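You operate a simulated robot arm through the tools that you are given. There is no shell and no other tool.

You are at the controls of a simulated robot arm. One attempt, no reset.

TASK
Clear the fault: reset the breaker that the screen names.
Fine: power key off before the power door opens; that breaker off and on; door shut, key on, press reset.

Only the result counts: the job must be done as asked and must still hold three seconds after the hand-in. Knocking over, shifting, dropping, spilling or breaking anything else fails it.

THE ROBOT
A 7-joint arm with a two-finger parallel gripper, fixed in place. Base frame: the origin is on the floor under the middle of its stand, x ahead of it, y to its left, z up. Lengths are in m, angles in degrees, forces in N, time in s.
It reaches about 1.247 m from its shoulder. Its first joint turns from -132.0 to 132.0 degrees. Payload 3.91 kg.
The tool frame sits at the grasp point between the pads (the TCP): z along the fingers, y along the line on which they close. The tips reach 0.03 m beyond it. The gripper opens to 0.11 m. The fingers are 0.02 m wide and 0.01 m thick; the gripper's body (0.048 by 0.112 m) begins 0.055 m behind the TCP.
Orientation is told as [roll, pitch, yaw] about the base's x, y, z axes, in that order, counted from this pose: with the fingers straight down and closing along the base's y, the tool's x points along the base's -x, its y along +y and its z along -z.

THE INTERFACE
- The arm moves only by the tool apply_moves. Its argument "plan" is a list of rows, each a list of 6 numbers: the shift along the tool's x, y, z in m, then the turn, a rotation vector about the tool's x, y, z in degrees. In form: [[dx, dy, dz, wx, wy, wz], ...]. A call has 1 to 20 rows; each row is the pose to reach, as a shift and turn from the pose commanded when the call began, along the tool's axes at that moment. "fingers" is the opening in per cent of the stroke, from 0 (shut) to 100 (fully open), set as the call begins (left out, the last holds). Each row takes 0.2 s and may step no farther than 0.05 m and 8.6 degrees from the row before; otherwise, or with a gripper value out of range, the whole call is refused. A pose out of reach is approached as far as the arm can. The call stops where the force on the tool passes 60 N (or 10 N more than at its start, if that is more) or the arm is blocked; 0.2 s more then pass. The fingers move at their own pace (about 0.108 m/s each) and stop on an object; they squeeze with about 42 N. The grip force told is the motor's: it shows also when the fingers shut on nothing. Time passes only in rows, and 0.2 s behind the last, so rows that repeat a pose let the fingers close. It gives the time, the measured TCP pose, the force on the tool (base axes), the opening and the grip force at its end, in the units of the frame above (readings bear some noise), with the torque about the TCP (base axes, N m) and any sound that the robot's microphone picked up, and new pictures: "views" is both (left out), scene, wrist or none.
- Cameras (640 x 400 px; columns grow to the right, rows downward): "scene" is fixed at [0.0513, 0.501, 1.211]; the picture's right is [-0.40, -0.92, 0.00], its down [-0.21, 0.09, -0.97] and it looks along [0.89, -0.39, -0.23] (base axes); focal length 263 px, centre (320, 200). "wrist" rides on the gripper at [0.072, 0.017, -0.103] in the tool frame; the picture's right is [-0.23, 0.97, 0.00], its down [-0.76, -0.18, -0.62] and it looks along [-0.61, -0.14, 0.78] (tool axes); focal length 222 px, centre (320, 200). There is no depth. A picture from a camera that has moved, and an enlarged one, comes with that camera's place and axes in the base frame and with its lens.
- zoom(camera, box): a new picture of the part [left, top, right, bottom] of that camera's present view, enlarged. The clock stands still meanwhile.
- close_job(): hands the job in; it is judged then, once.

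Places have to be worked out from the pictures, the camera data and where the tool is seen. Open the gripper and draw the arm clear of the work before you hand the job in, unless the task says otherwise.

The tools are called after "Call:" as a command line: name --pt "numbers of a row" for each row, then --argument value for the rest, lists and objects as JSON in quotes. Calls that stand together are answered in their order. apply_moves: Moves the arm, as the interface text tells. Its arguments: {"type":"object","properties":{"plan":{"type":"array"},"fingers":{"type":"number"},"views":{"type":"string","enum":["both","scene","wrist","none"]}},"required":["plan"]} The other tools are called the same way: zoom (camera, box) takes an enlarged picture of a part of a camera's view; close_job () hands the job in.

At the start:

```text
t: 0.0
tool_pos: [0.5546, 0.2524, 1.2685]
tool_rot: [0.0, 0.0, 0.0]
force: [0.1, -0.2, -0.6]
moment: [-0.01, 0.0, 0.0]
finger_gap: 0.1103
grip_force: 0.0
```

scene: 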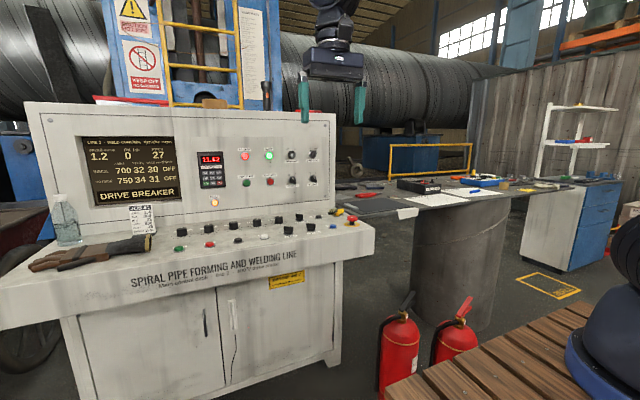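
wrist: 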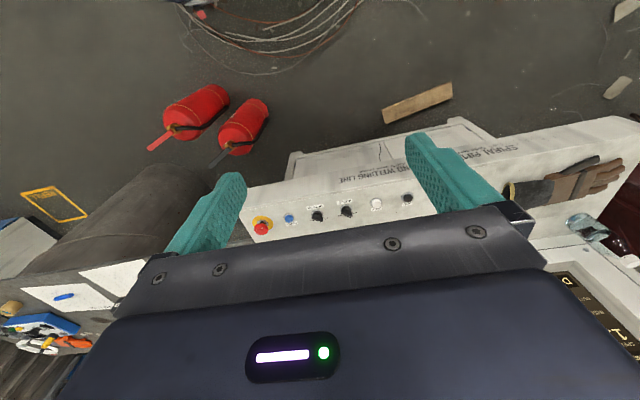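

I start by looking closely at the console's screen, controls and the cabinet doors before moving anything.

Call:
zoom --camera "scene" --box '[70, 120, 230, 220]'

Call:
zoom --camera "scene" --box '[200, 130, 360, 230]'

Call:
zoom --camera "scene" --box '[160, 190, 380, 290]'

Call:
zoom --camera "scene" --box '[60, 270, 360, 400]'

```text
4.00 times, centred on (150, 170) of scene
camera zoom: at [0.0513, 0.501, 1.211], right [-0.4, -0.92, 0.0], down [-0.21, 0.09, -0.97], along [0.89, -0.39, -0.23], focal length 1052 px, centre (1000, 320)
```

zoom: 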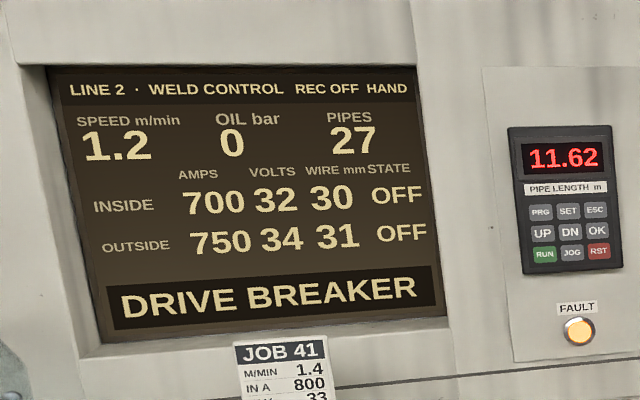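

```text
4.00 times, centred on (280, 180) of scene
camera zoom: at [0.0513, 0.501, 1.211], right [-0.4, -0.92, 0.0], down [-0.21, 0.09, -0.97], along [0.89, -0.39, -0.23], focal length 1052 px, centre (480, 280)
```

zoom: 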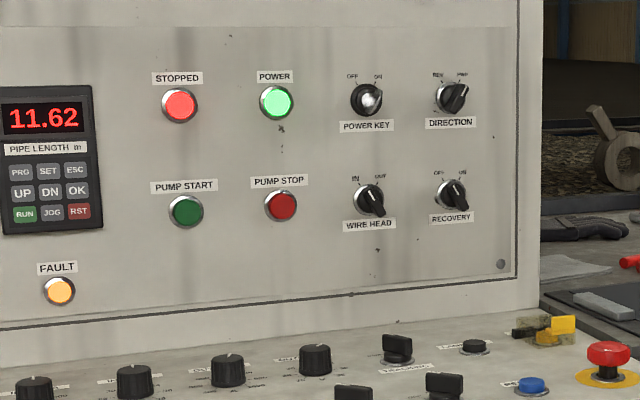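

```text
2.91 times, centred on (270, 240) of scene
camera zoom: at [0.0513, 0.501, 1.211], right [-0.4, -0.92, 0.0], down [-0.21, 0.09, -0.97], along [0.89, -0.39, -0.23], focal length 765 px, centre (466, 84)
```

zoom: 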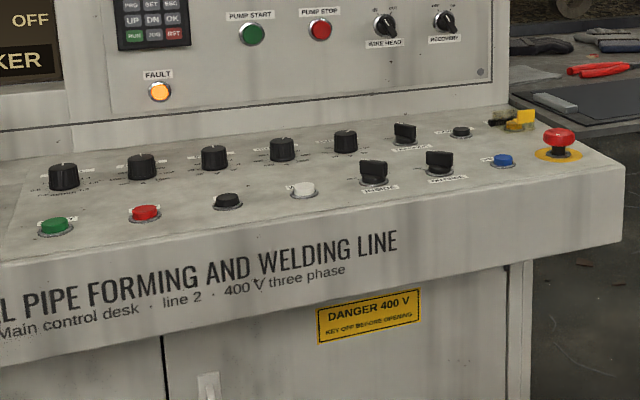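

```text
2.13 times, centred on (210, 335) of scene
camera zoom: at [0.0513, 0.501, 1.211], right [-0.4, -0.92, 0.0], down [-0.21, 0.09, -0.97], along [0.89, -0.39, -0.23], focal length 561 px, centre (555, -88)
```

zoom: 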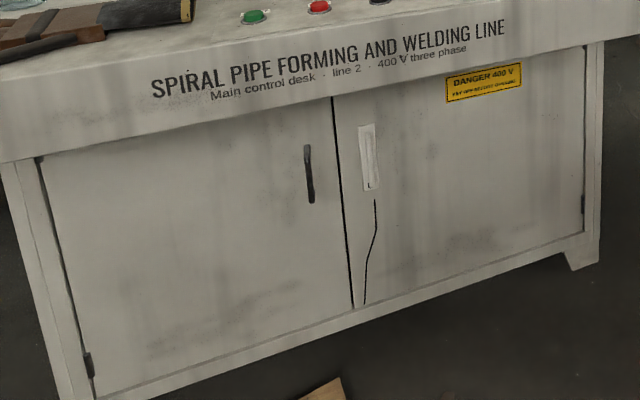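

Call:
zoom --camera "scene" --box '[300, 200, 370, 244]'

Call:
zoom --camera "scene" --box '[205, 285, 275, 329]'

Call:
zoom --camera "scene" --box '[275, 140, 331, 175]'

Call:
zoom --camera "scene" --box '[165, 200, 265, 262]'

Call:
zoom --camera "wrist" --box '[230, 170, 430, 260]'

```text
9.09 times, centred on (335, 222) of scene
camera zoom: at [0.0513, 0.501, 1.211], right [-0.4, -0.92, 0.0], down [-0.21, 0.09, -0.97], along [0.89, -0.39, -0.23], focal length 2390 px, centre (184, 0)
```

zoom: 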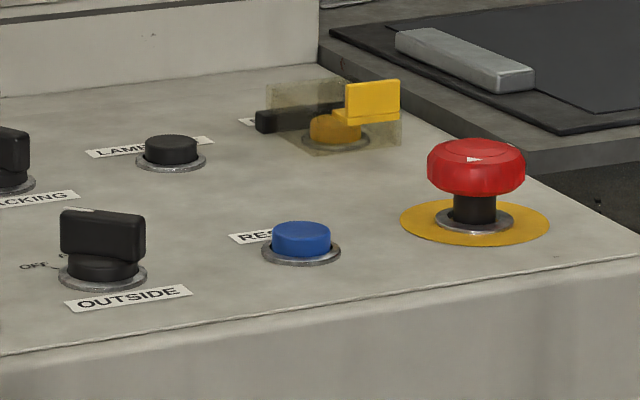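

```text
9.09 times, centred on (240, 307) of scene
camera zoom: at [0.0513, 0.501, 1.211], right [-0.4, -0.92, 0.0], down [-0.21, 0.09, -0.97], along [0.89, -0.39, -0.23], focal length 2390 px, centre (1047, -773)
```

zoom: 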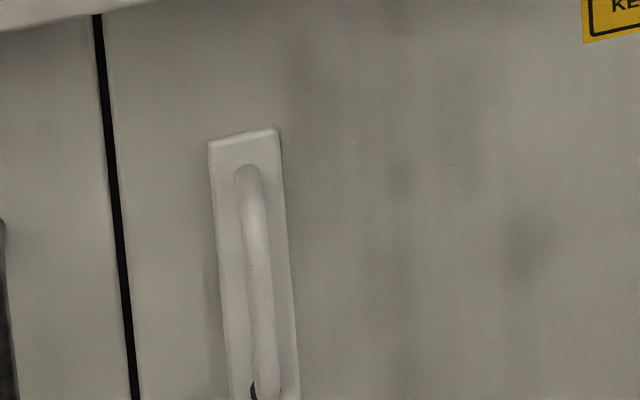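

```text
11.43 times, centred on (303, 158) of scene
camera zoom: at [0.0513, 0.501, 1.211], right [-0.4, -0.92, 0.0], down [-0.21, 0.09, -0.97], along [0.89, -0.39, -0.23], focal length 3004 px, centre (514, 686)
```

zoom: 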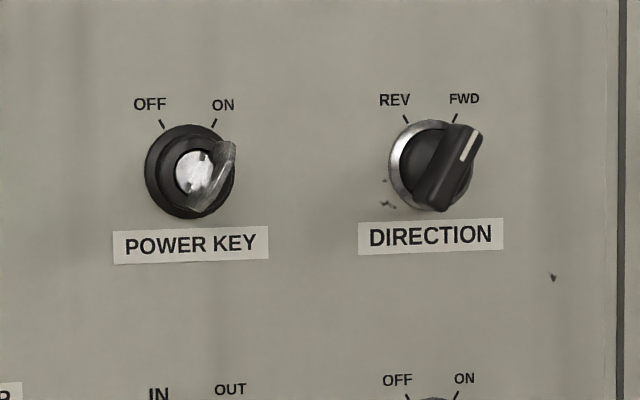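

```text
6.40 times, centred on (215, 231) of scene
camera zoom: at [0.0513, 0.501, 1.211], right [-0.4, -0.92, 0.0], down [-0.21, 0.09, -0.97], along [0.89, -0.39, -0.23], focal length 1682 px, centre (992, 2)
```

zoom: 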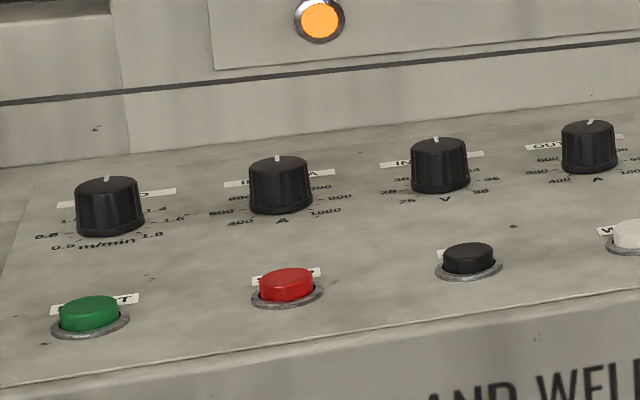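

```text
3.20 times, centred on (330, 215) of wrist
camera zoom: at [0.4812, 0.2702, 1.3718], right [0.23, 0.97, 0.0], down [0.76, -0.18, 0.62], along [0.61, -0.14, -0.78], focal length 711 px, centre (288, 152)
```

zoom: 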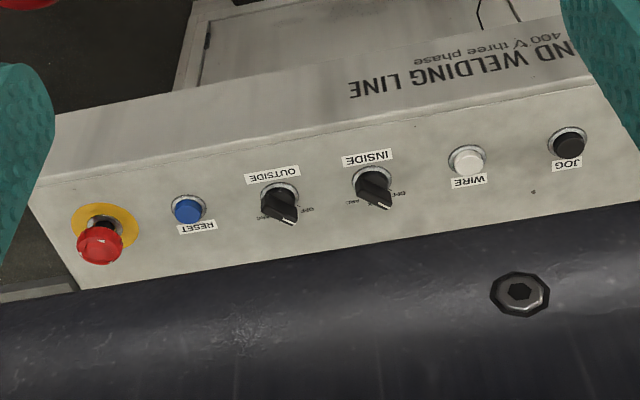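

The screen names the DRIVE breaker; triangulating from both pictures, the RESET button is near (0.908, 0.075, 0.88), the power door gap near y=0.505, and its handle near (0.88, 0.463, 0.63). I tilt the tool forward in place so the wrist camera looks at the upper panel and I can triangulate the power key.

Call:
apply_moves --pt "0 0 0 0 -8 0" --pt "0 0 0 0 -16 0" --pt "0 0 0 0 -24 0" --pt "0 0 0 0 -32 0" --pt "0 0 0 0 -40 0" --pt "0 0 0 0 -48 0"

```text
t: 1.4
tool_pos: [0.5547, 0.2539, 1.2679]
tool_rot: [0.1, -48.1, 0.0]
force: [0.5, -0.5, -0.8]
moment: [0.0, -0.02, 0.03]
finger_gap: 0.11
grip_force: 0.0
camera wrist: at [0.4288, 0.2702, 1.2838], right [0.15, 0.97, 0.17], down [0.04, -0.18, 0.98], along [0.99, -0.14, -0.07], focal length 222 px, centre (320, 200)
```

scene: 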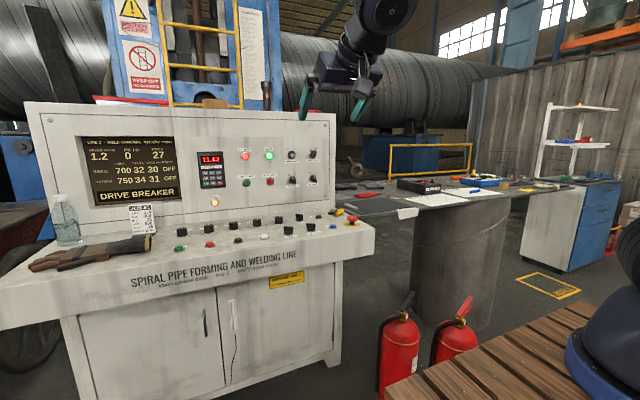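
wrist: 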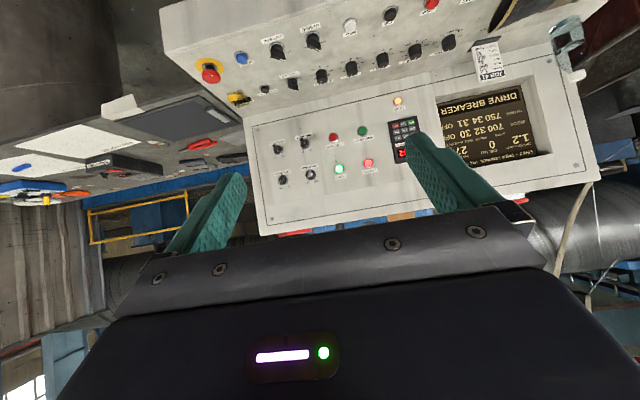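

The panel is in view upside down. I zoom the wrist view on the key area to triangulate.

Call:
zoom --camera "wrist" --box '[240, 90, 440, 215]'

Call:
zoom --camera "wrist" --box '[160, 20, 360, 145]'

```text
3.20 times, centred on (340, 152) of wrist
camera zoom: at [0.4288, 0.2702, 1.2838], right [0.15, 0.97, 0.17], down [0.04, -0.18, 0.98], along [0.99, -0.14, -0.07], focal length 711 px, centre (256, 352)
```

zoom: 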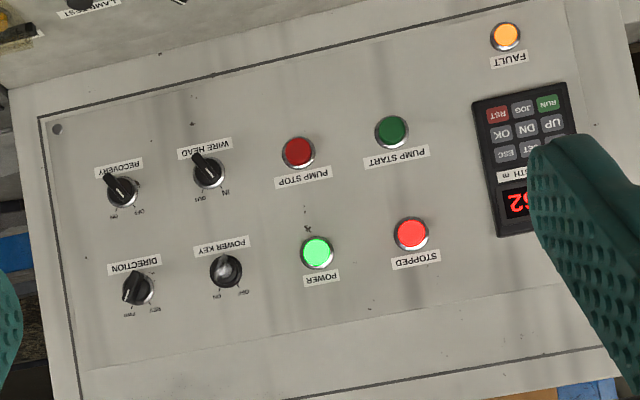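

```text
3.20 times, centred on (260, 82) of wrist
camera zoom: at [0.4288, 0.2702, 1.2838], right [0.15, 0.97, 0.17], down [0.04, -0.18, 0.98], along [0.99, -0.14, -0.07], focal length 711 px, centre (512, 576)
```

zoom: 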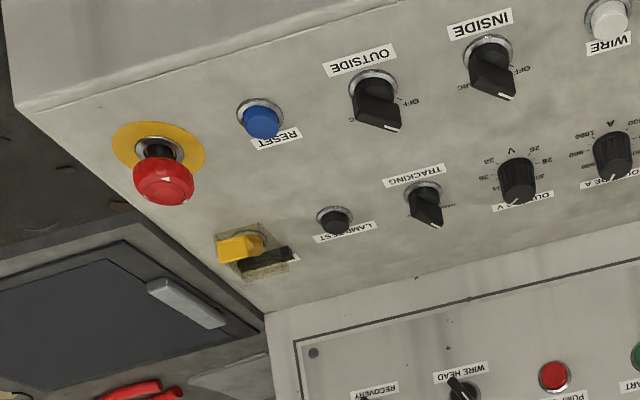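

From the two rays the power key sits around (1.15–1.20, 0.14, 1.136). I bring the tool level, pointing at the panel, to about x=0.95 in front of the key with the fingers half closed, to take a second, closer fix.

Call:
apply_moves --pt "-0.0166 -0.0112 0.0382 0 -4.2 0" --pt "-0.0331 -0.0224 0.0764 0 -8.4 0" --pt "-0.0497 -0.0336 0.1146 0 -12.6 0" --pt "-0.0662 -0.0448 0.1528 0 -16.8 0" --pt "-0.0828 -0.056 0.191 0 -21 0" --pt "-0.0994 -0.0672 0.2293 0 -25.2 0" --pt "-0.1159 -0.0784 0.2675 0 -29.4 0" --pt "-0.1325 -0.0896 0.3057 0 -33.6 0" --pt "-0.149 -0.1008 0.3439 0 -37.8 0" --pt "-0.1656 -0.112 0.3821 0 -42 0" --fingers 40

```text
t: 3.6
tool_pos: [0.9477, 0.1395, 1.1352]
tool_rot: [163.5, -89.9, -163.4]
force: [-0.1, 0.8, 0.1]
moment: [-0.02, 0.05, -0.05]
finger_gap: 0.0438
grip_force: 0.1
camera wrist: at [0.8441, 0.1569, 1.0631], right [0.0, 0.97, 0.23], down [-0.62, -0.18, 0.76], along [0.78, -0.14, 0.61], focal length 222 px, centre (320, 200)
```

scene: 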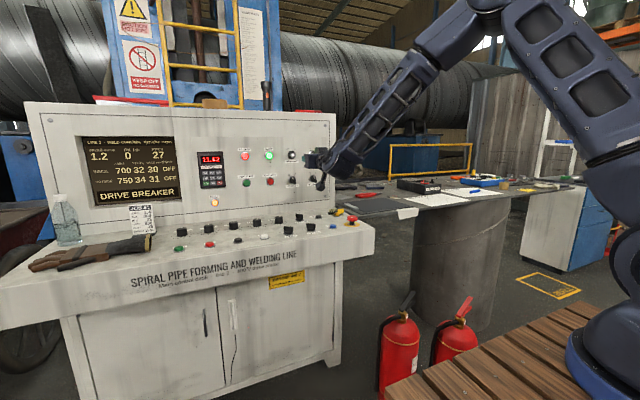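
wrist: 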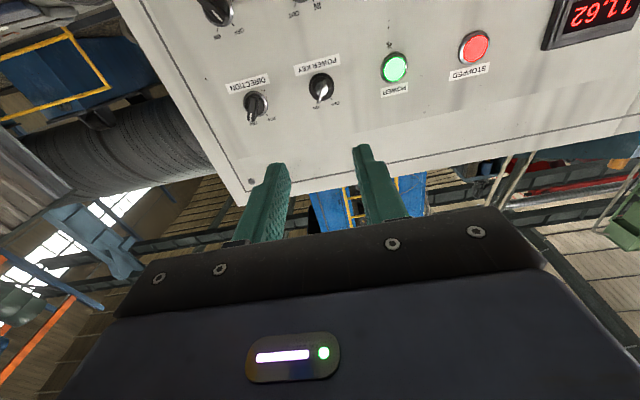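

Call:
zoom --camera "wrist" --box '[240, 40, 400, 140]'

Call:
zoom --camera "scene" --box '[270, 135, 350, 195]'

```text
4.00 times, centred on (320, 90) of wrist
camera zoom: at [0.8441, 0.1569, 1.0631], right [0.0, 0.97, 0.23], down [-0.62, -0.18, 0.76], along [0.78, -0.14, 0.61], focal length 888 px, centre (320, 640)
```

zoom: 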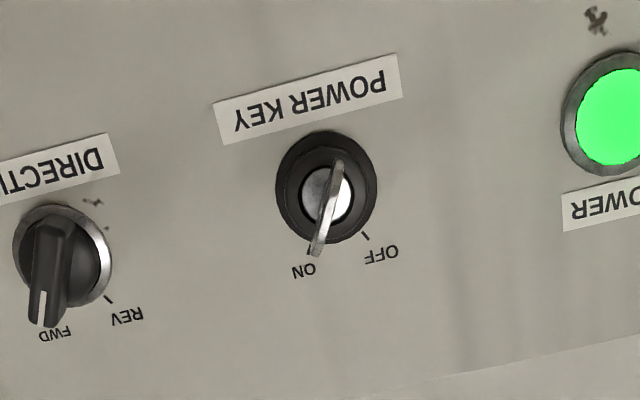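

```text
6.67 times, centred on (310, 165) of scene
camera zoom: at [0.0513, 0.501, 1.211], right [-0.4, -0.92, 0.0], down [-0.21, 0.09, -0.97], along [0.89, -0.39, -0.23], focal length 1753 px, centre (387, 433)
```

zoom: 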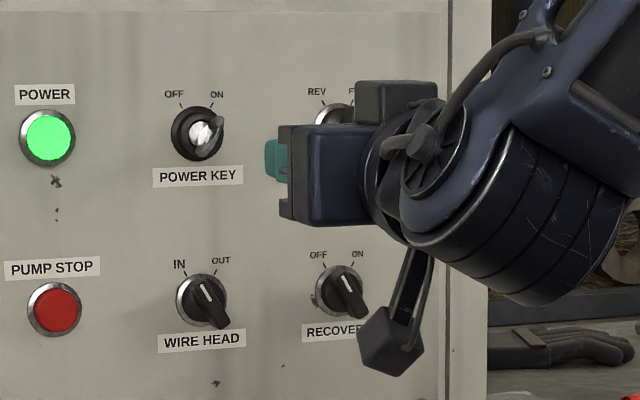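

Triangulating key base with the new view gives (1.194, 0.142, 1.135); the panel is vertical and the key blade leans about 30° right of vertical (ON). I roll the tool +30° about its axis and advance to tips about 4 cm short of the key for a final check.

Call:
apply_moves --pt "0 0.001 0.03 0 0 7.5" --pt "0 0.002 0.06 0 0 15" --pt "0 0.002 0.09 0 0 22.5" --pt "0 0.002 0.12 0 0 30" --pt "0 0.002 0.15 0 0 30" --pt "0 0.002 0.15 0 0 30" --fingers 40

```text
t: 5.0
tool_pos: [1.1003, 0.144, 1.1364]
tool_rot: [90.0, -60.0, -90.1]
force: [-0.9, 0.3, -0.5]
moment: [0.01, 0.0, 0.01]
finger_gap: 0.0439
grip_force: 0.1
camera wrist: at [0.996, 0.1947, 1.082], right [0.0, 0.73, 0.68], down [-0.62, -0.54, 0.57], along [0.78, -0.43, 0.45], focal length 222 px, centre (320, 200)
```

scene: 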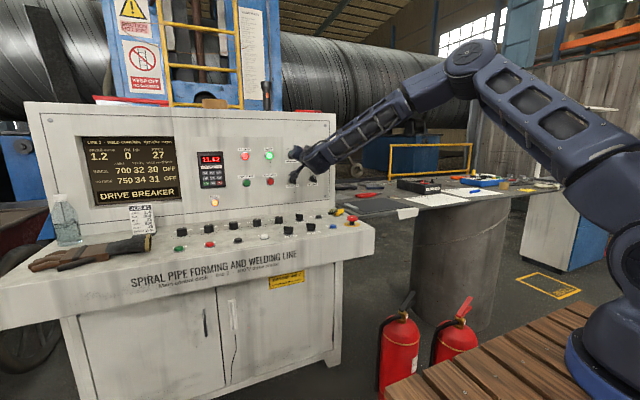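
wrist: 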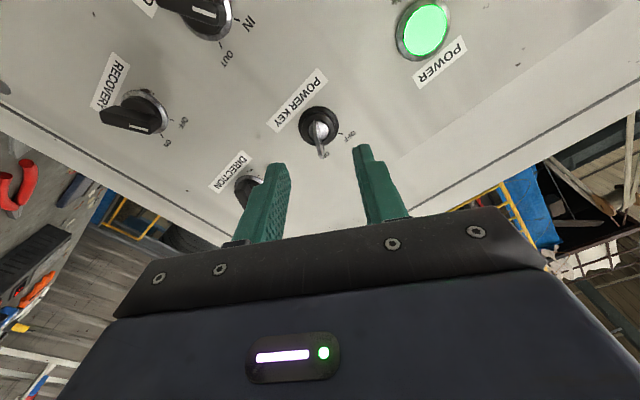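

Call:
zoom --camera "wrist" --box '[240, 80, 400, 180]'

Call:
zoom --camera "scene" --box '[270, 130, 350, 190]'

```text
4.00 times, centred on (320, 130) of wrist
camera zoom: at [0.996, 0.1947, 1.082], right [0.0, 0.73, 0.68], down [-0.62, -0.54, 0.57], along [0.78, -0.43, 0.45], focal length 888 px, centre (320, 480)
```

zoom: 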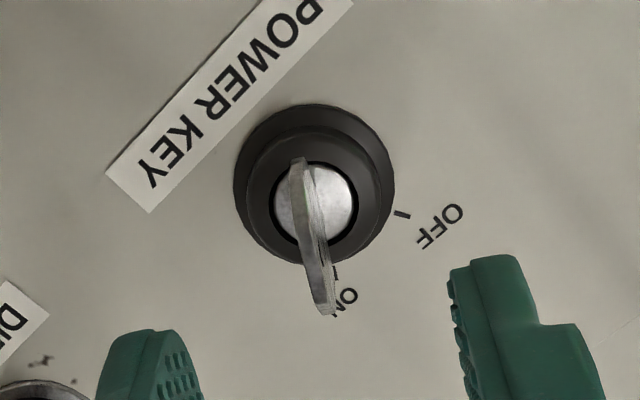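

```text
6.67 times, centred on (310, 160) of scene
camera zoom: at [0.0513, 0.501, 1.211], right [-0.4, -0.92, 0.0], down [-0.21, 0.09, -0.97], along [0.89, -0.39, -0.23], focal length 1753 px, centre (387, 467)
```

zoom: 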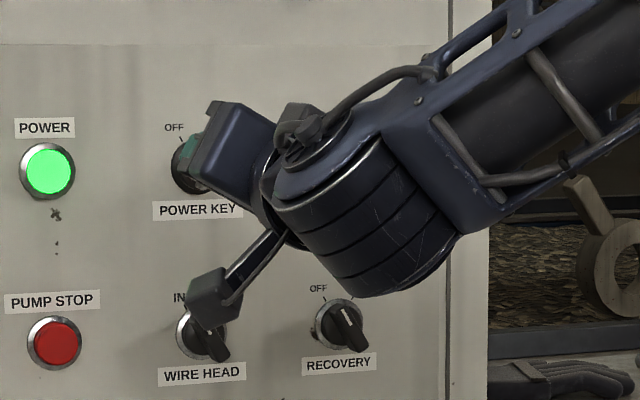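

The blade is centred within about 1 mm between the fingers (its outer edge ≈6.5 cm ahead of the TCP, the lock face ≈8.2 cm ahead). I advance 4.7 cm so the pads straddle the blade without touching the lock face.

Call:
apply_moves --pt "0 -0.0005 0.02 0 0 1" --pt "0 -0.001 0.036 0 0 2" --pt "0 -0.001 0.047 0 0 2" --pt "0 -0.001 0.047 0 0 2" --fingers 40

```text
t: 6.0
tool_pos: [1.1457, 0.1429, 1.1345]
tool_rot: [89.9, -58.0, -90.1]
force: [-0.5, -0.9, 0.3]
moment: [-0.03, 0.03, -0.02]
finger_gap: 0.0443
grip_force: 0.0
camera wrist: at [1.041, 0.1955, 1.0825], right [0.0, 0.71, 0.71], down [-0.62, -0.55, 0.55], along [0.78, -0.44, 0.44], focal length 222 px, centre (320, 200)
```

scene: 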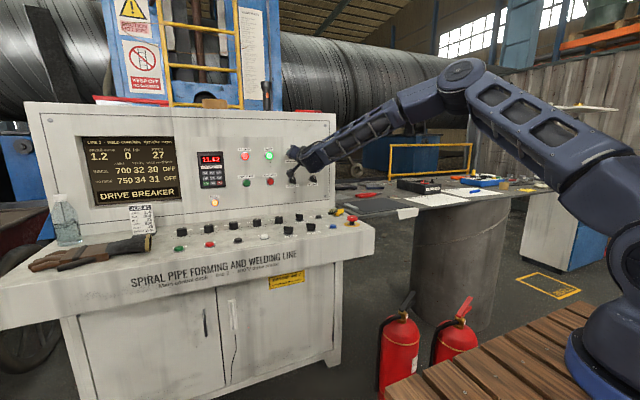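
wrist: 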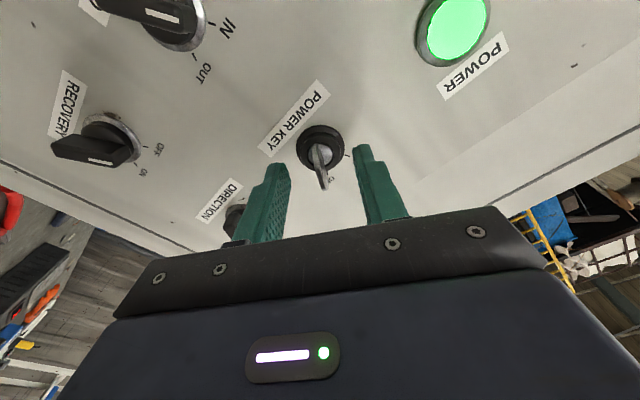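

The blade tip now lies between the fingers, with no contact force. I close the fingers on it.

Call:
apply_moves --pt "0 0 0 0 0 0" --pt "0 0 0 0 0 0" --pt "0 0 0 0 0 0" --fingers 0 --views "wrist"

Call:
zoom --camera "wrist" --box '[240, 90, 400, 230]'

```text
t: 6.8
tool_pos: [1.1434, 0.1432, 1.1347]
tool_rot: [89.9, -58.0, -90.0]
force: [3.6, 2.4, 2.1]
moment: [-0.85, 0.05, 0.04]
finger_gap: 0.0042
grip_force: 44.3
camera wrist: at [1.0409, 0.1956, 1.0826], right [0.0, 0.71, 0.71], down [-0.62, -0.55, 0.55], along [0.78, -0.44, 0.44], focal length 222 px, centre (320, 200)
```

wrist: 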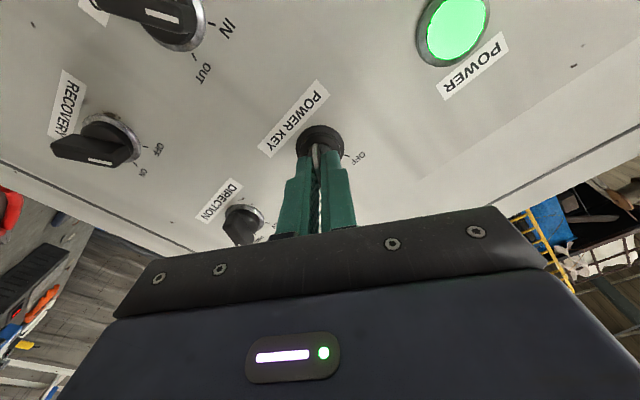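

```text
2.86 times, centred on (320, 160) of wrist
camera zoom: at [1.0409, 0.1956, 1.0826], right [0.0, 0.71, 0.71], down [-0.62, -0.55, 0.55], along [0.78, -0.44, 0.44], focal length 635 px, centre (320, 314)
```

zoom: 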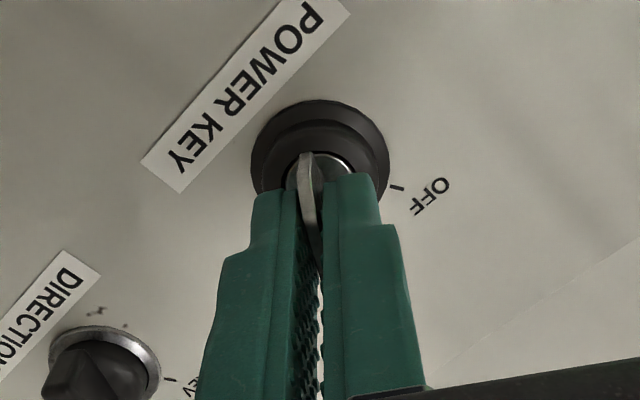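

The key is gripped (gap 4.2 mm). I turn it counter-clockwise by about 61° from ON to OFF.

Call:
apply_moves --pt "0 0 0 0 0 -6" --pt "0 0 0 0 0 -12" --pt "0 0 0 0 0 -18" --pt "0 0 0 0 0 -24" --pt "0 0 0 0 0 -30" --pt "0 0 0 0 0 -36" --pt "0 0 0 0 0 -42" --pt "0 0 0 0 0 -48" --pt "0 0 0 0 0 -54" --pt "0 0 0 0 0 -60" --pt "0 0 0 0 0 -62" --fingers 0

Call:
zoom --camera "wrist" --box '[220, 40, 420, 180]'

Call:
zoom --camera "scene" --box '[70, 120, 330, 230]'

```text
t: 9.2
tool_pos: [1.1436, 0.1426, 1.1354]
tool_rot: [-90.0, -60.0, 90.0]
force: [-36.0, -4.7, -11.3]
moment: [0.02, 0.09, 0.0]
finger_gap: 0.004
grip_force: 43.7
camera wrist: at [1.0411, 0.1211, 1.064], right [0.0, 0.96, -0.29], down [-0.62, 0.23, 0.75], along [0.78, 0.18, 0.6], focal length 222 px, centre (320, 200)
```

scene: 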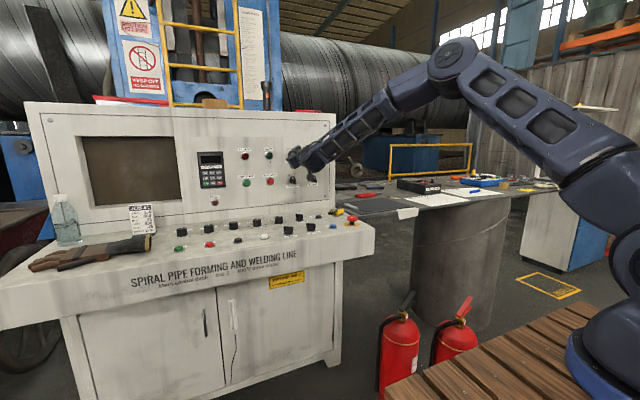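
wrist: 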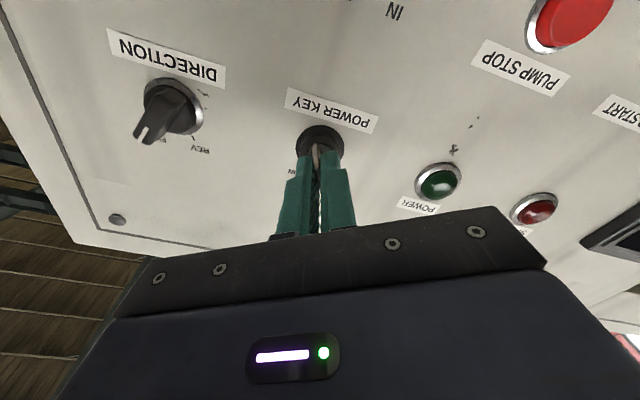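

```text
2.86 times, centred on (320, 110) of wrist
camera zoom: at [1.0411, 0.1211, 1.064], right [0.0, 0.96, -0.29], down [-0.62, 0.23, 0.75], along [0.78, 0.18, 0.6], focal length 635 px, centre (320, 457)
```

zoom: 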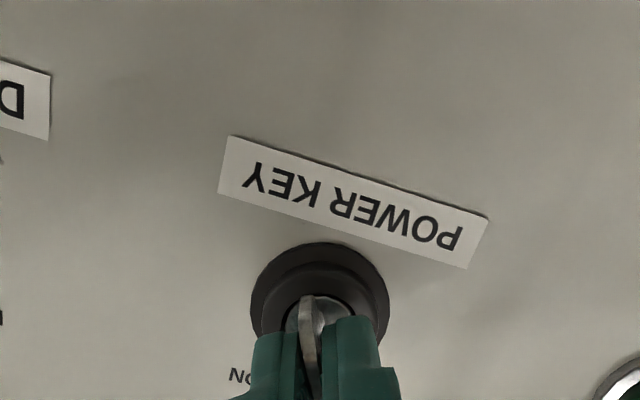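

```text
2.46 times, centred on (200, 175) of scene
camera zoom: at [0.0513, 0.501, 1.211], right [-0.4, -0.92, 0.0], down [-0.21, 0.09, -0.97], along [0.89, -0.39, -0.23], focal length 647 px, centre (615, 262)
```

zoom: 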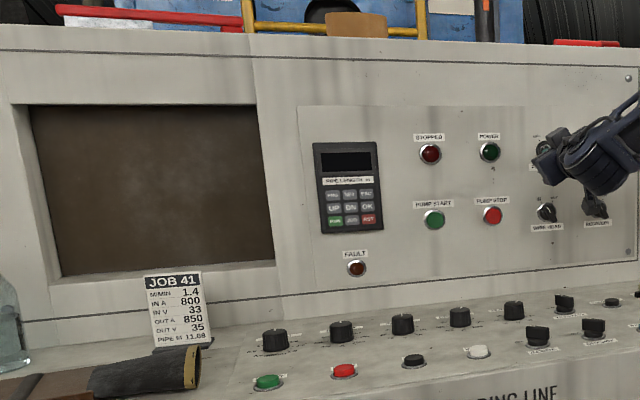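

The power is off (screen and lamps dark), moment near zero so the key sits in its OFF detent. I open the fingers to 40% and then back straight out.

Call:
apply_moves --pt "0 0 0 0 0 0" --pt "0 0 0 0 0 0" --pt "0 0 -0.02 0 0 0" --pt "0 0 -0.06 0 0 0" --pt "0 0 -0.1 0 0 0" --fingers 40

Call:
zoom --camera "wrist" --box '[240, 60, 400, 160]'

```text
t: 10.4
tool_pos: [1.0435, 0.1438, 1.1333]
tool_rot: [-90.0, -60.1, 89.9]
force: [-0.1, 0.4, -1.4]
moment: [0.0, -0.06, 0.08]
finger_gap: 0.0438
grip_force: 0.2
camera wrist: at [0.9406, 0.1218, 1.0623], right [0.0, 0.96, -0.29], down [-0.62, 0.23, 0.75], along [0.78, 0.18, 0.6], focal length 222 px, centre (320, 200)
```

scene: 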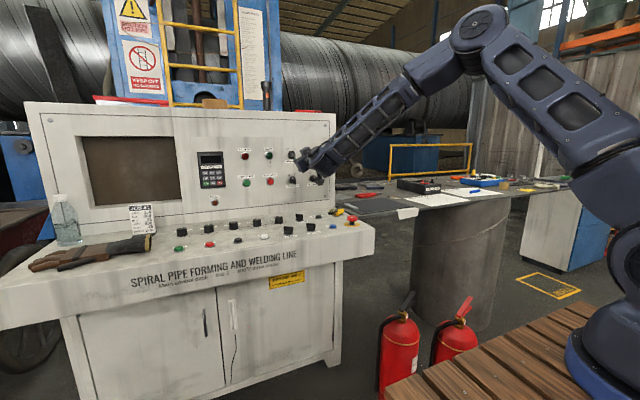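
wrist: 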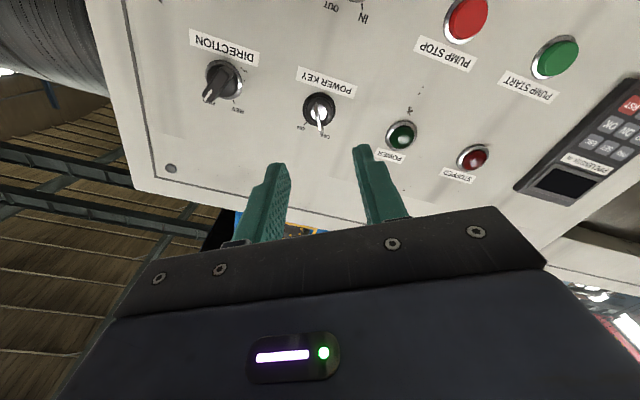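

```text
4.00 times, centred on (320, 110) of wrist
camera zoom: at [0.9406, 0.1218, 1.0623], right [0.0, 0.96, -0.29], down [-0.62, 0.23, 0.75], along [0.78, 0.18, 0.6], focal length 888 px, centre (320, 560)
```

zoom: 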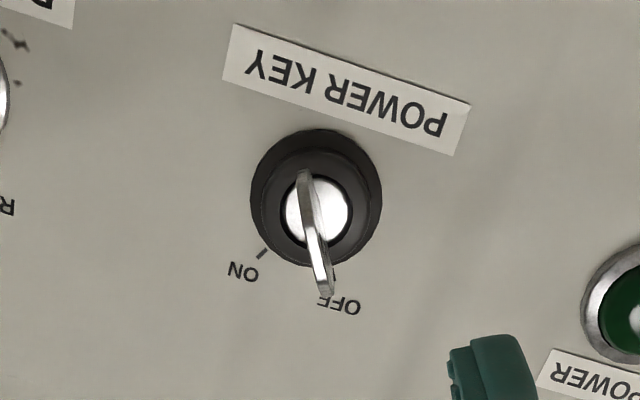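

The key points to OFF. I now back away from the panel to about x=0.58 while levelling the roll, then I'll go down to look at the power door.

Call:
apply_moves --pt "0 0 -0.045 0 0 3" --pt "0 0 -0.09 0 0 6" --pt "0 0 -0.135 0 0 9" --pt "0 0 -0.18 0 0 12" --pt "0 0 -0.225 0 0 15" --pt "0 0 -0.27 0 0 18" --pt "0 0 -0.315 0 0 21" --pt "0 0 -0.36 0 0 24" --pt "0 0 -0.405 0 0 27" --pt "0 0 -0.45 0 0 30" --fingers 40 --views "none"

Call:
apply_moves --pt "0.025 0.03 -0.01 0 4 0" --pt "0.05 0.06 -0.02 0 8 0" --pt "0.075 0.09 -0.03 0 12 0" --pt "0.1 0.12 -0.04 0 16 0" --pt "0.125 0.15 -0.05 0 20 0" --pt "0.15 0.18 -0.06 0 24 0" --pt "0.175 0.21 -0.07 0 28 0" --pt "0.2 0.24 -0.08 0 32 0" --pt "0.225 0.27 -0.09 0 36 0" --pt "0.25 0.3 -0.1 0 40 0" --fingers 40

```text
t: 12.6
tool_pos: [0.6252, 0.1664, 1.1445]
tool_rot: [25.5, -89.9, -25.7]
force: [0.3, -1.2, -0.3]
moment: [0.02, -0.02, 0.01]
finger_gap: 0.044
grip_force: 0.1
out of reach, approached as far as the arm can: row 10
```

```text
t: 14.8
tool_pos: [0.5206, 0.468, 0.8939]
tool_rot: [0.1, -50.0, -0.1]
force: [0.8, -0.2, -0.7]
moment: [0.01, 0.02, 0.02]
finger_gap: 0.044
grip_force: 0.1
camera wrist: at [0.3942, 0.4837, 0.9053], right [0.15, 0.97, 0.17], down [0.01, -0.18, 0.98], along [0.99, -0.14, -0.04], focal length 222 px, centre (320, 200)
```

scene: 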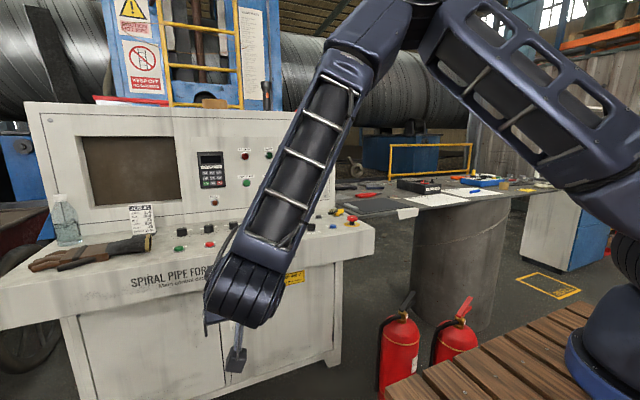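
wrist: 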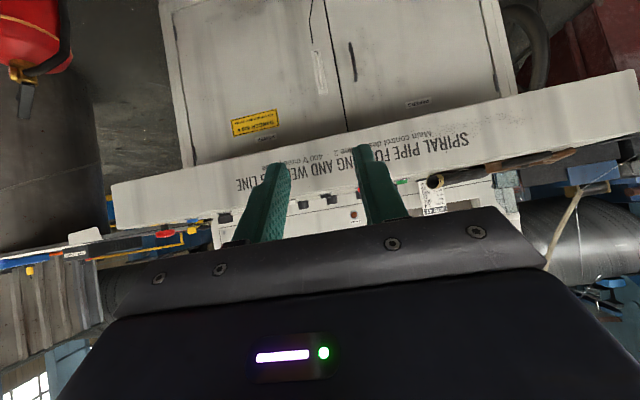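

The door and handle are in view (upside down). I zoom to inspect the handle and label.

Call:
zoom --camera "wrist" --box '[220, 0, 440, 140]'

Call:
zoom --camera "wrist" --box '[290, 20, 370, 110]'

```text
2.86 times, centred on (330, 70) of wrist
camera zoom: at [0.3942, 0.4837, 0.9053], right [0.15, 0.97, 0.17], down [0.01, -0.18, 0.98], along [0.99, -0.14, -0.04], focal length 635 px, centre (291, 571)
```

zoom: 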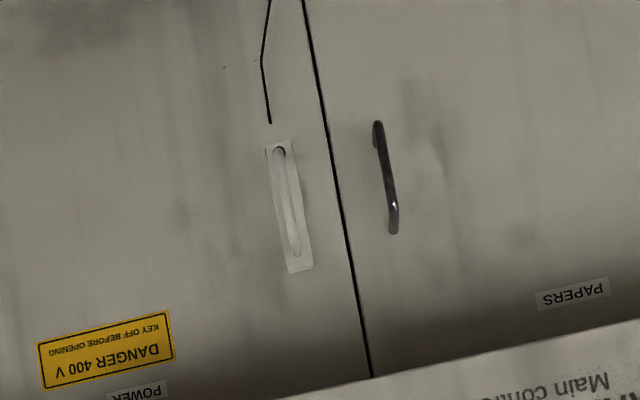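

```text
4.44 times, centred on (330, 65) of wrist
camera zoom: at [0.3942, 0.4837, 0.9053], right [0.15, 0.97, 0.17], down [0.01, -0.18, 0.98], along [0.99, -0.14, -0.04], focal length 987 px, centre (276, 800)
```

zoom: 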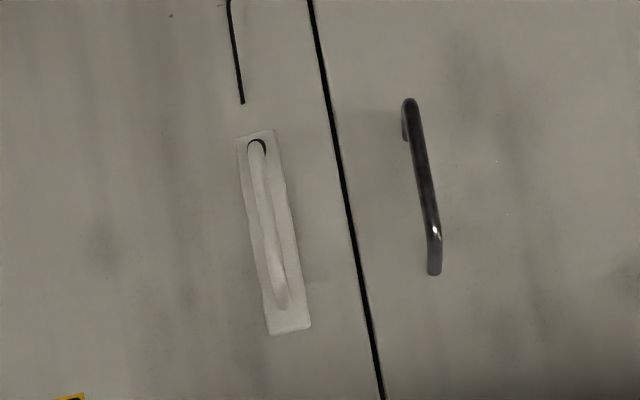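

The right door carries the POWER label and a long lever-plate handle. I move lower and closer to fix the door plane and see how the handle works.

Call:
apply_moves --pt "0.0171 -0.0011 0.0405 0 0 0" --pt "0.0343 -0.0023 0.081 0 0 0" --pt "0.0514 -0.0034 0.1215 0 0 0" --pt "0.0685 -0.0046 0.1619 0 0 0" --pt "0.0857 -0.0057 0.2024 0 0 0" --pt "0.1028 -0.0069 0.2429 0 0 0" --pt "0.1199 -0.008 0.2834 0 0 0" --fingers 40

Call:
zoom --camera "wrist" --box '[260, 120, 400, 210]'

```text
t: 16.4
tool_pos: [0.6633, 0.4603, 0.6185]
tool_rot: [0.1, -49.9, 0.0]
force: [0.0, 0.5, 0.9]
moment: [-0.05, 0.01, -0.01]
finger_gap: 0.0438
grip_force: 0.1
camera wrist: at [0.5364, 0.4766, 0.6304], right [0.15, 0.97, 0.17], down [0.01, -0.18, 0.98], along [0.99, -0.14, -0.04], focal length 222 px, centre (320, 200)
```

scene: 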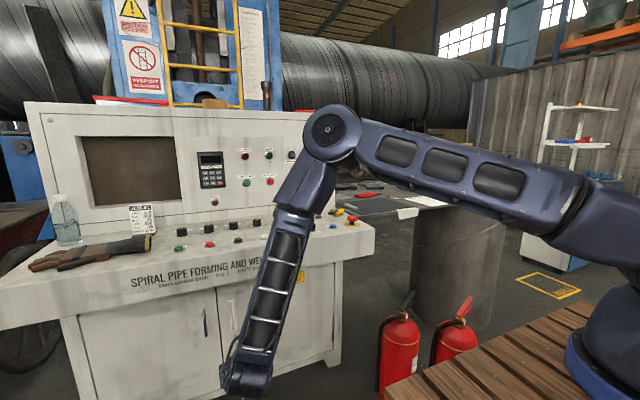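
wrist: 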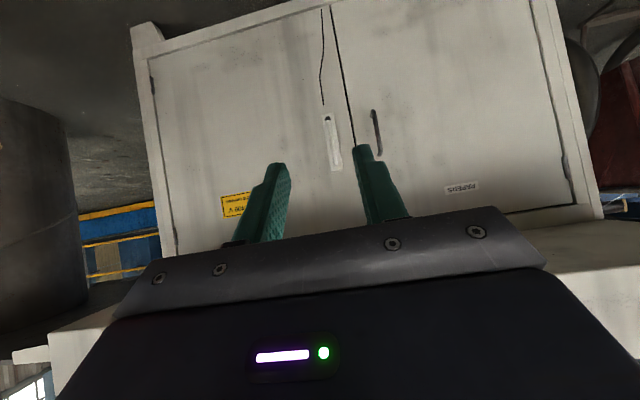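

```text
4.44 times, centred on (330, 165) of wrist
camera zoom: at [0.5364, 0.4766, 0.6304], right [0.15, 0.97, 0.17], down [0.01, -0.18, 0.98], along [0.99, -0.14, -0.04], focal length 987 px, centre (276, 356)
```

zoom: 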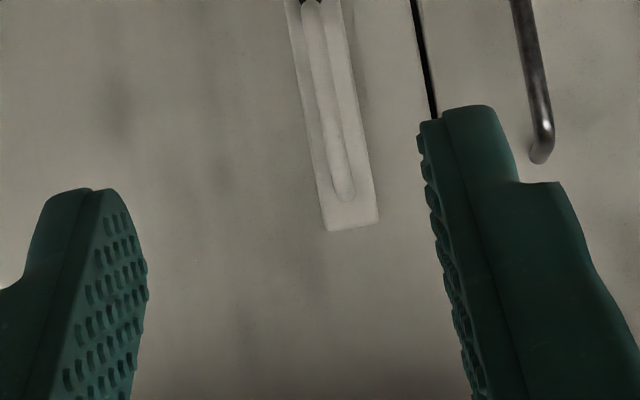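

Triangulation now puts the doors well back under the desk: door plane x≈1.11, handle centre ≈(1.11, 0.454, 0.467), hinge side y≈-0.03. I move closer under the overhang edge to study the handle.

Call:
apply_moves --pt "-0.0156 -0.0033 0.0341 0 0 0" --pt "-0.0312 -0.0067 0.0683 0 0 0" --pt "-0.0468 -0.01 0.1024 0 0 0" --pt "-0.0623 -0.0133 0.1365 0 0 0" --pt "-0.0779 -0.0167 0.1707 0 0 0" --pt "-0.0935 -0.02 0.2048 0 0 0" --fingers 100

Call:
zoom --camera "wrist" --box '[240, 60, 440, 200]'

```text
t: 17.8
tool_pos: [0.8789, 0.4391, 0.5603]
tool_rot: [0.0, -50.0, 0.0]
force: [0.1, 0.5, 0.8]
moment: [0.0, 0.02, 0.01]
finger_gap: 0.11
grip_force: 0.1
camera wrist: at [0.7531, 0.4555, 0.572], right [0.15, 0.97, 0.17], down [0.01, -0.18, 0.98], along [0.99, -0.14, -0.04], focal length 222 px, centre (320, 200)
```

scene: 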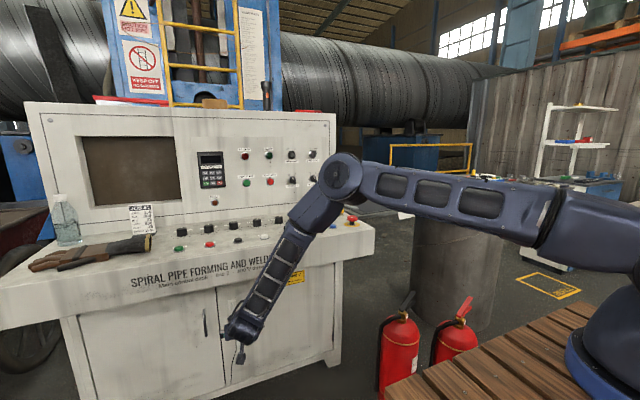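
wrist: 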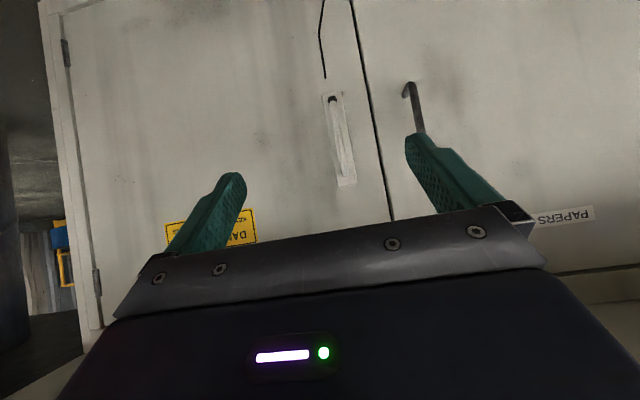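

```text
2.86 times, centred on (340, 130) of wrist
camera zoom: at [0.7531, 0.4555, 0.572], right [0.15, 0.97, 0.17], down [0.01, -0.18, 0.98], along [0.99, -0.14, -0.04], focal length 635 px, centre (263, 400)
```

zoom: 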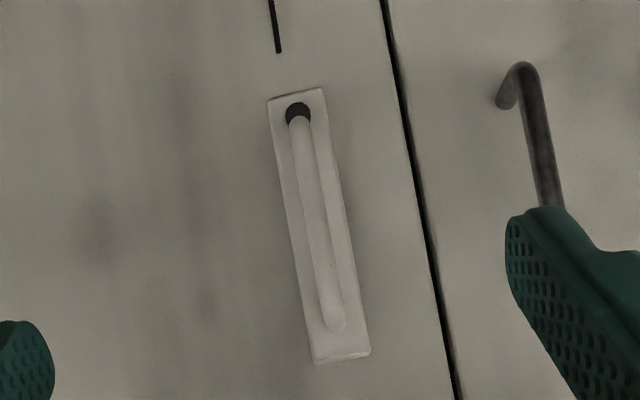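

Call:
apply_moves --pt "-0.0113 0.0 0.0329 0 0 0" --pt "-0.0227 0.0 0.0659 0 0 0" --pt "-0.034 0.0 0.0988 0 0 0" --pt "-0.0453 0.0 0.1317 0 0 0" --fingers 100

Call:
zoom --camera "wrist" --box '[260, 80, 420, 220]'

```text
t: 18.8
tool_pos: [1.0067, 0.439, 0.5104]
tool_rot: [0.1, -49.9, -0.1]
force: [1.2, 0.7, 0.0]
moment: [-0.02, 0.03, 0.01]
finger_gap: 0.1101
grip_force: 0.0
camera wrist: at [0.881, 0.4546, 0.5209], right [0.15, 0.97, 0.17], down [0.01, -0.18, 0.98], along [0.99, -0.14, -0.04], focal length 222 px, centre (320, 200)
```

scene: 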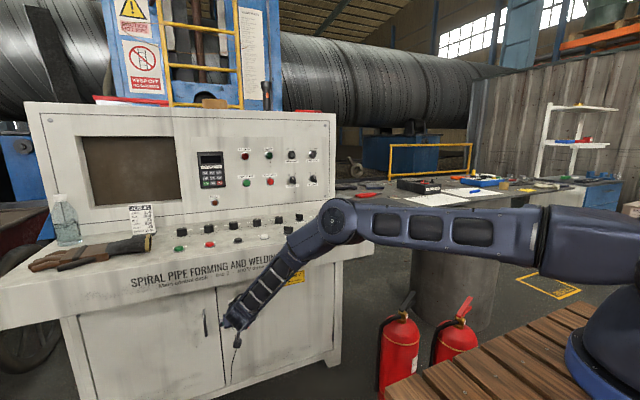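
wrist: 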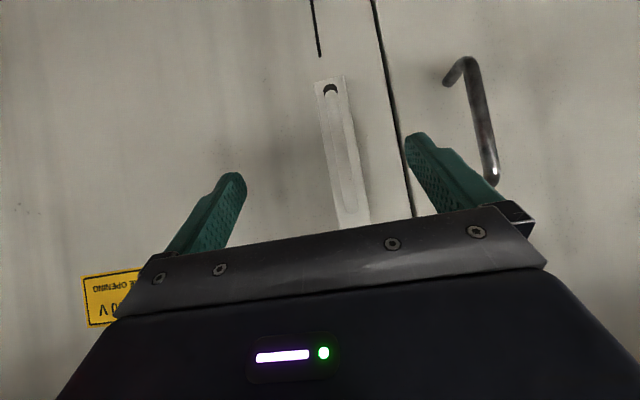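

```text
2.86 times, centred on (340, 150) of wrist
camera zoom: at [0.881, 0.4546, 0.5209], right [0.15, 0.97, 0.17], down [0.01, -0.18, 0.98], along [0.99, -0.14, -0.04], focal length 635 px, centre (263, 343)
```

zoom: 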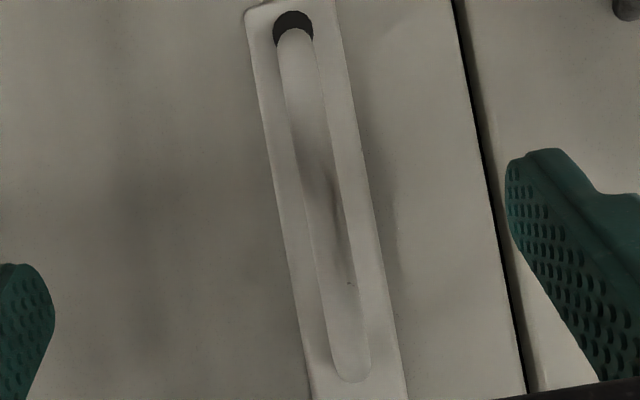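

The handle is a capsule-shaped lever in a plate with a dark recess or hub at its lower end. I look at it from below to understand the mechanism.

Call:
apply_moves --pt "0.0233 0.0 0.0143 0 -8 0" --pt "0.0465 0.0 0.0286 0 -16 0" --pt "0.0698 0.0 0.0429 0 -24 0" --pt "0.093 0.0 0.0572 0 -32 0" --pt "0.1163 0.0 0.0715 0 -40 0" --fingers 100

Call:
zoom --camera "wrist" --box '[240, 80, 400, 220]'

Call:
zoom --camera "scene" --box '[190, 280, 290, 380]'

```text
t: 20.0
tool_pos: [0.9881, 0.4382, 0.3979]
tool_rot: [0.0, -84.6, 0.1]
force: [0.3, -0.1, -0.1]
moment: [0.02, -0.05, -0.01]
finger_gap: 0.11
grip_force: 0.0
out of reach, approached as far as the arm can: row 5
camera wrist: at [0.8775, 0.4546, 0.3361], right [0.02, 0.97, 0.23], down [-0.55, -0.18, 0.82], along [0.84, -0.14, 0.53], focal length 222 px, centre (320, 200)
```

scene: 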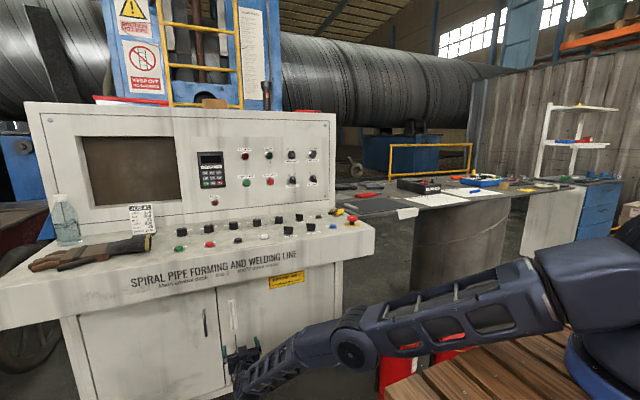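
wrist: 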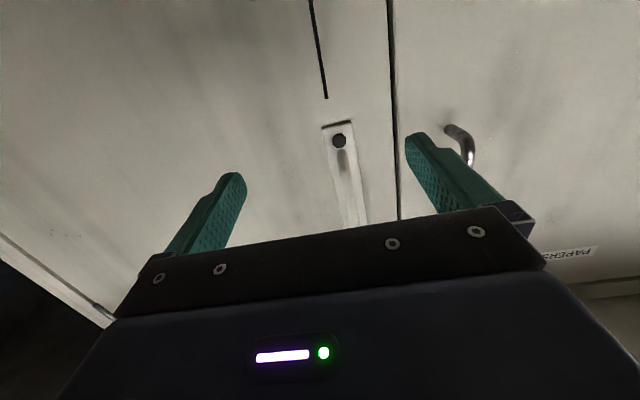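

```text
2.86 times, centred on (320, 150) of wrist
camera zoom: at [0.8775, 0.4546, 0.3361], right [0.02, 0.97, 0.23], down [-0.55, -0.18, 0.82], along [0.84, -0.14, 0.53], focal length 635 px, centre (320, 343)
```

zoom: 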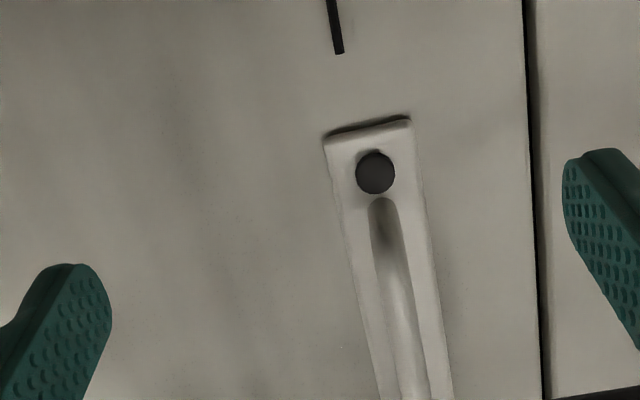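

```text
4.00 times, centred on (240, 330) of scene
camera zoom: at [0.0513, 0.501, 1.211], right [-0.4, -0.92, 0.0], down [-0.21, 0.09, -0.97], along [0.89, -0.39, -0.23], focal length 1052 px, centre (640, -320)
```

zoom: 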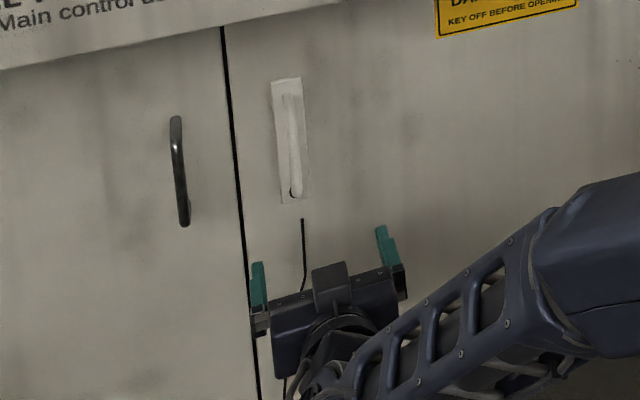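

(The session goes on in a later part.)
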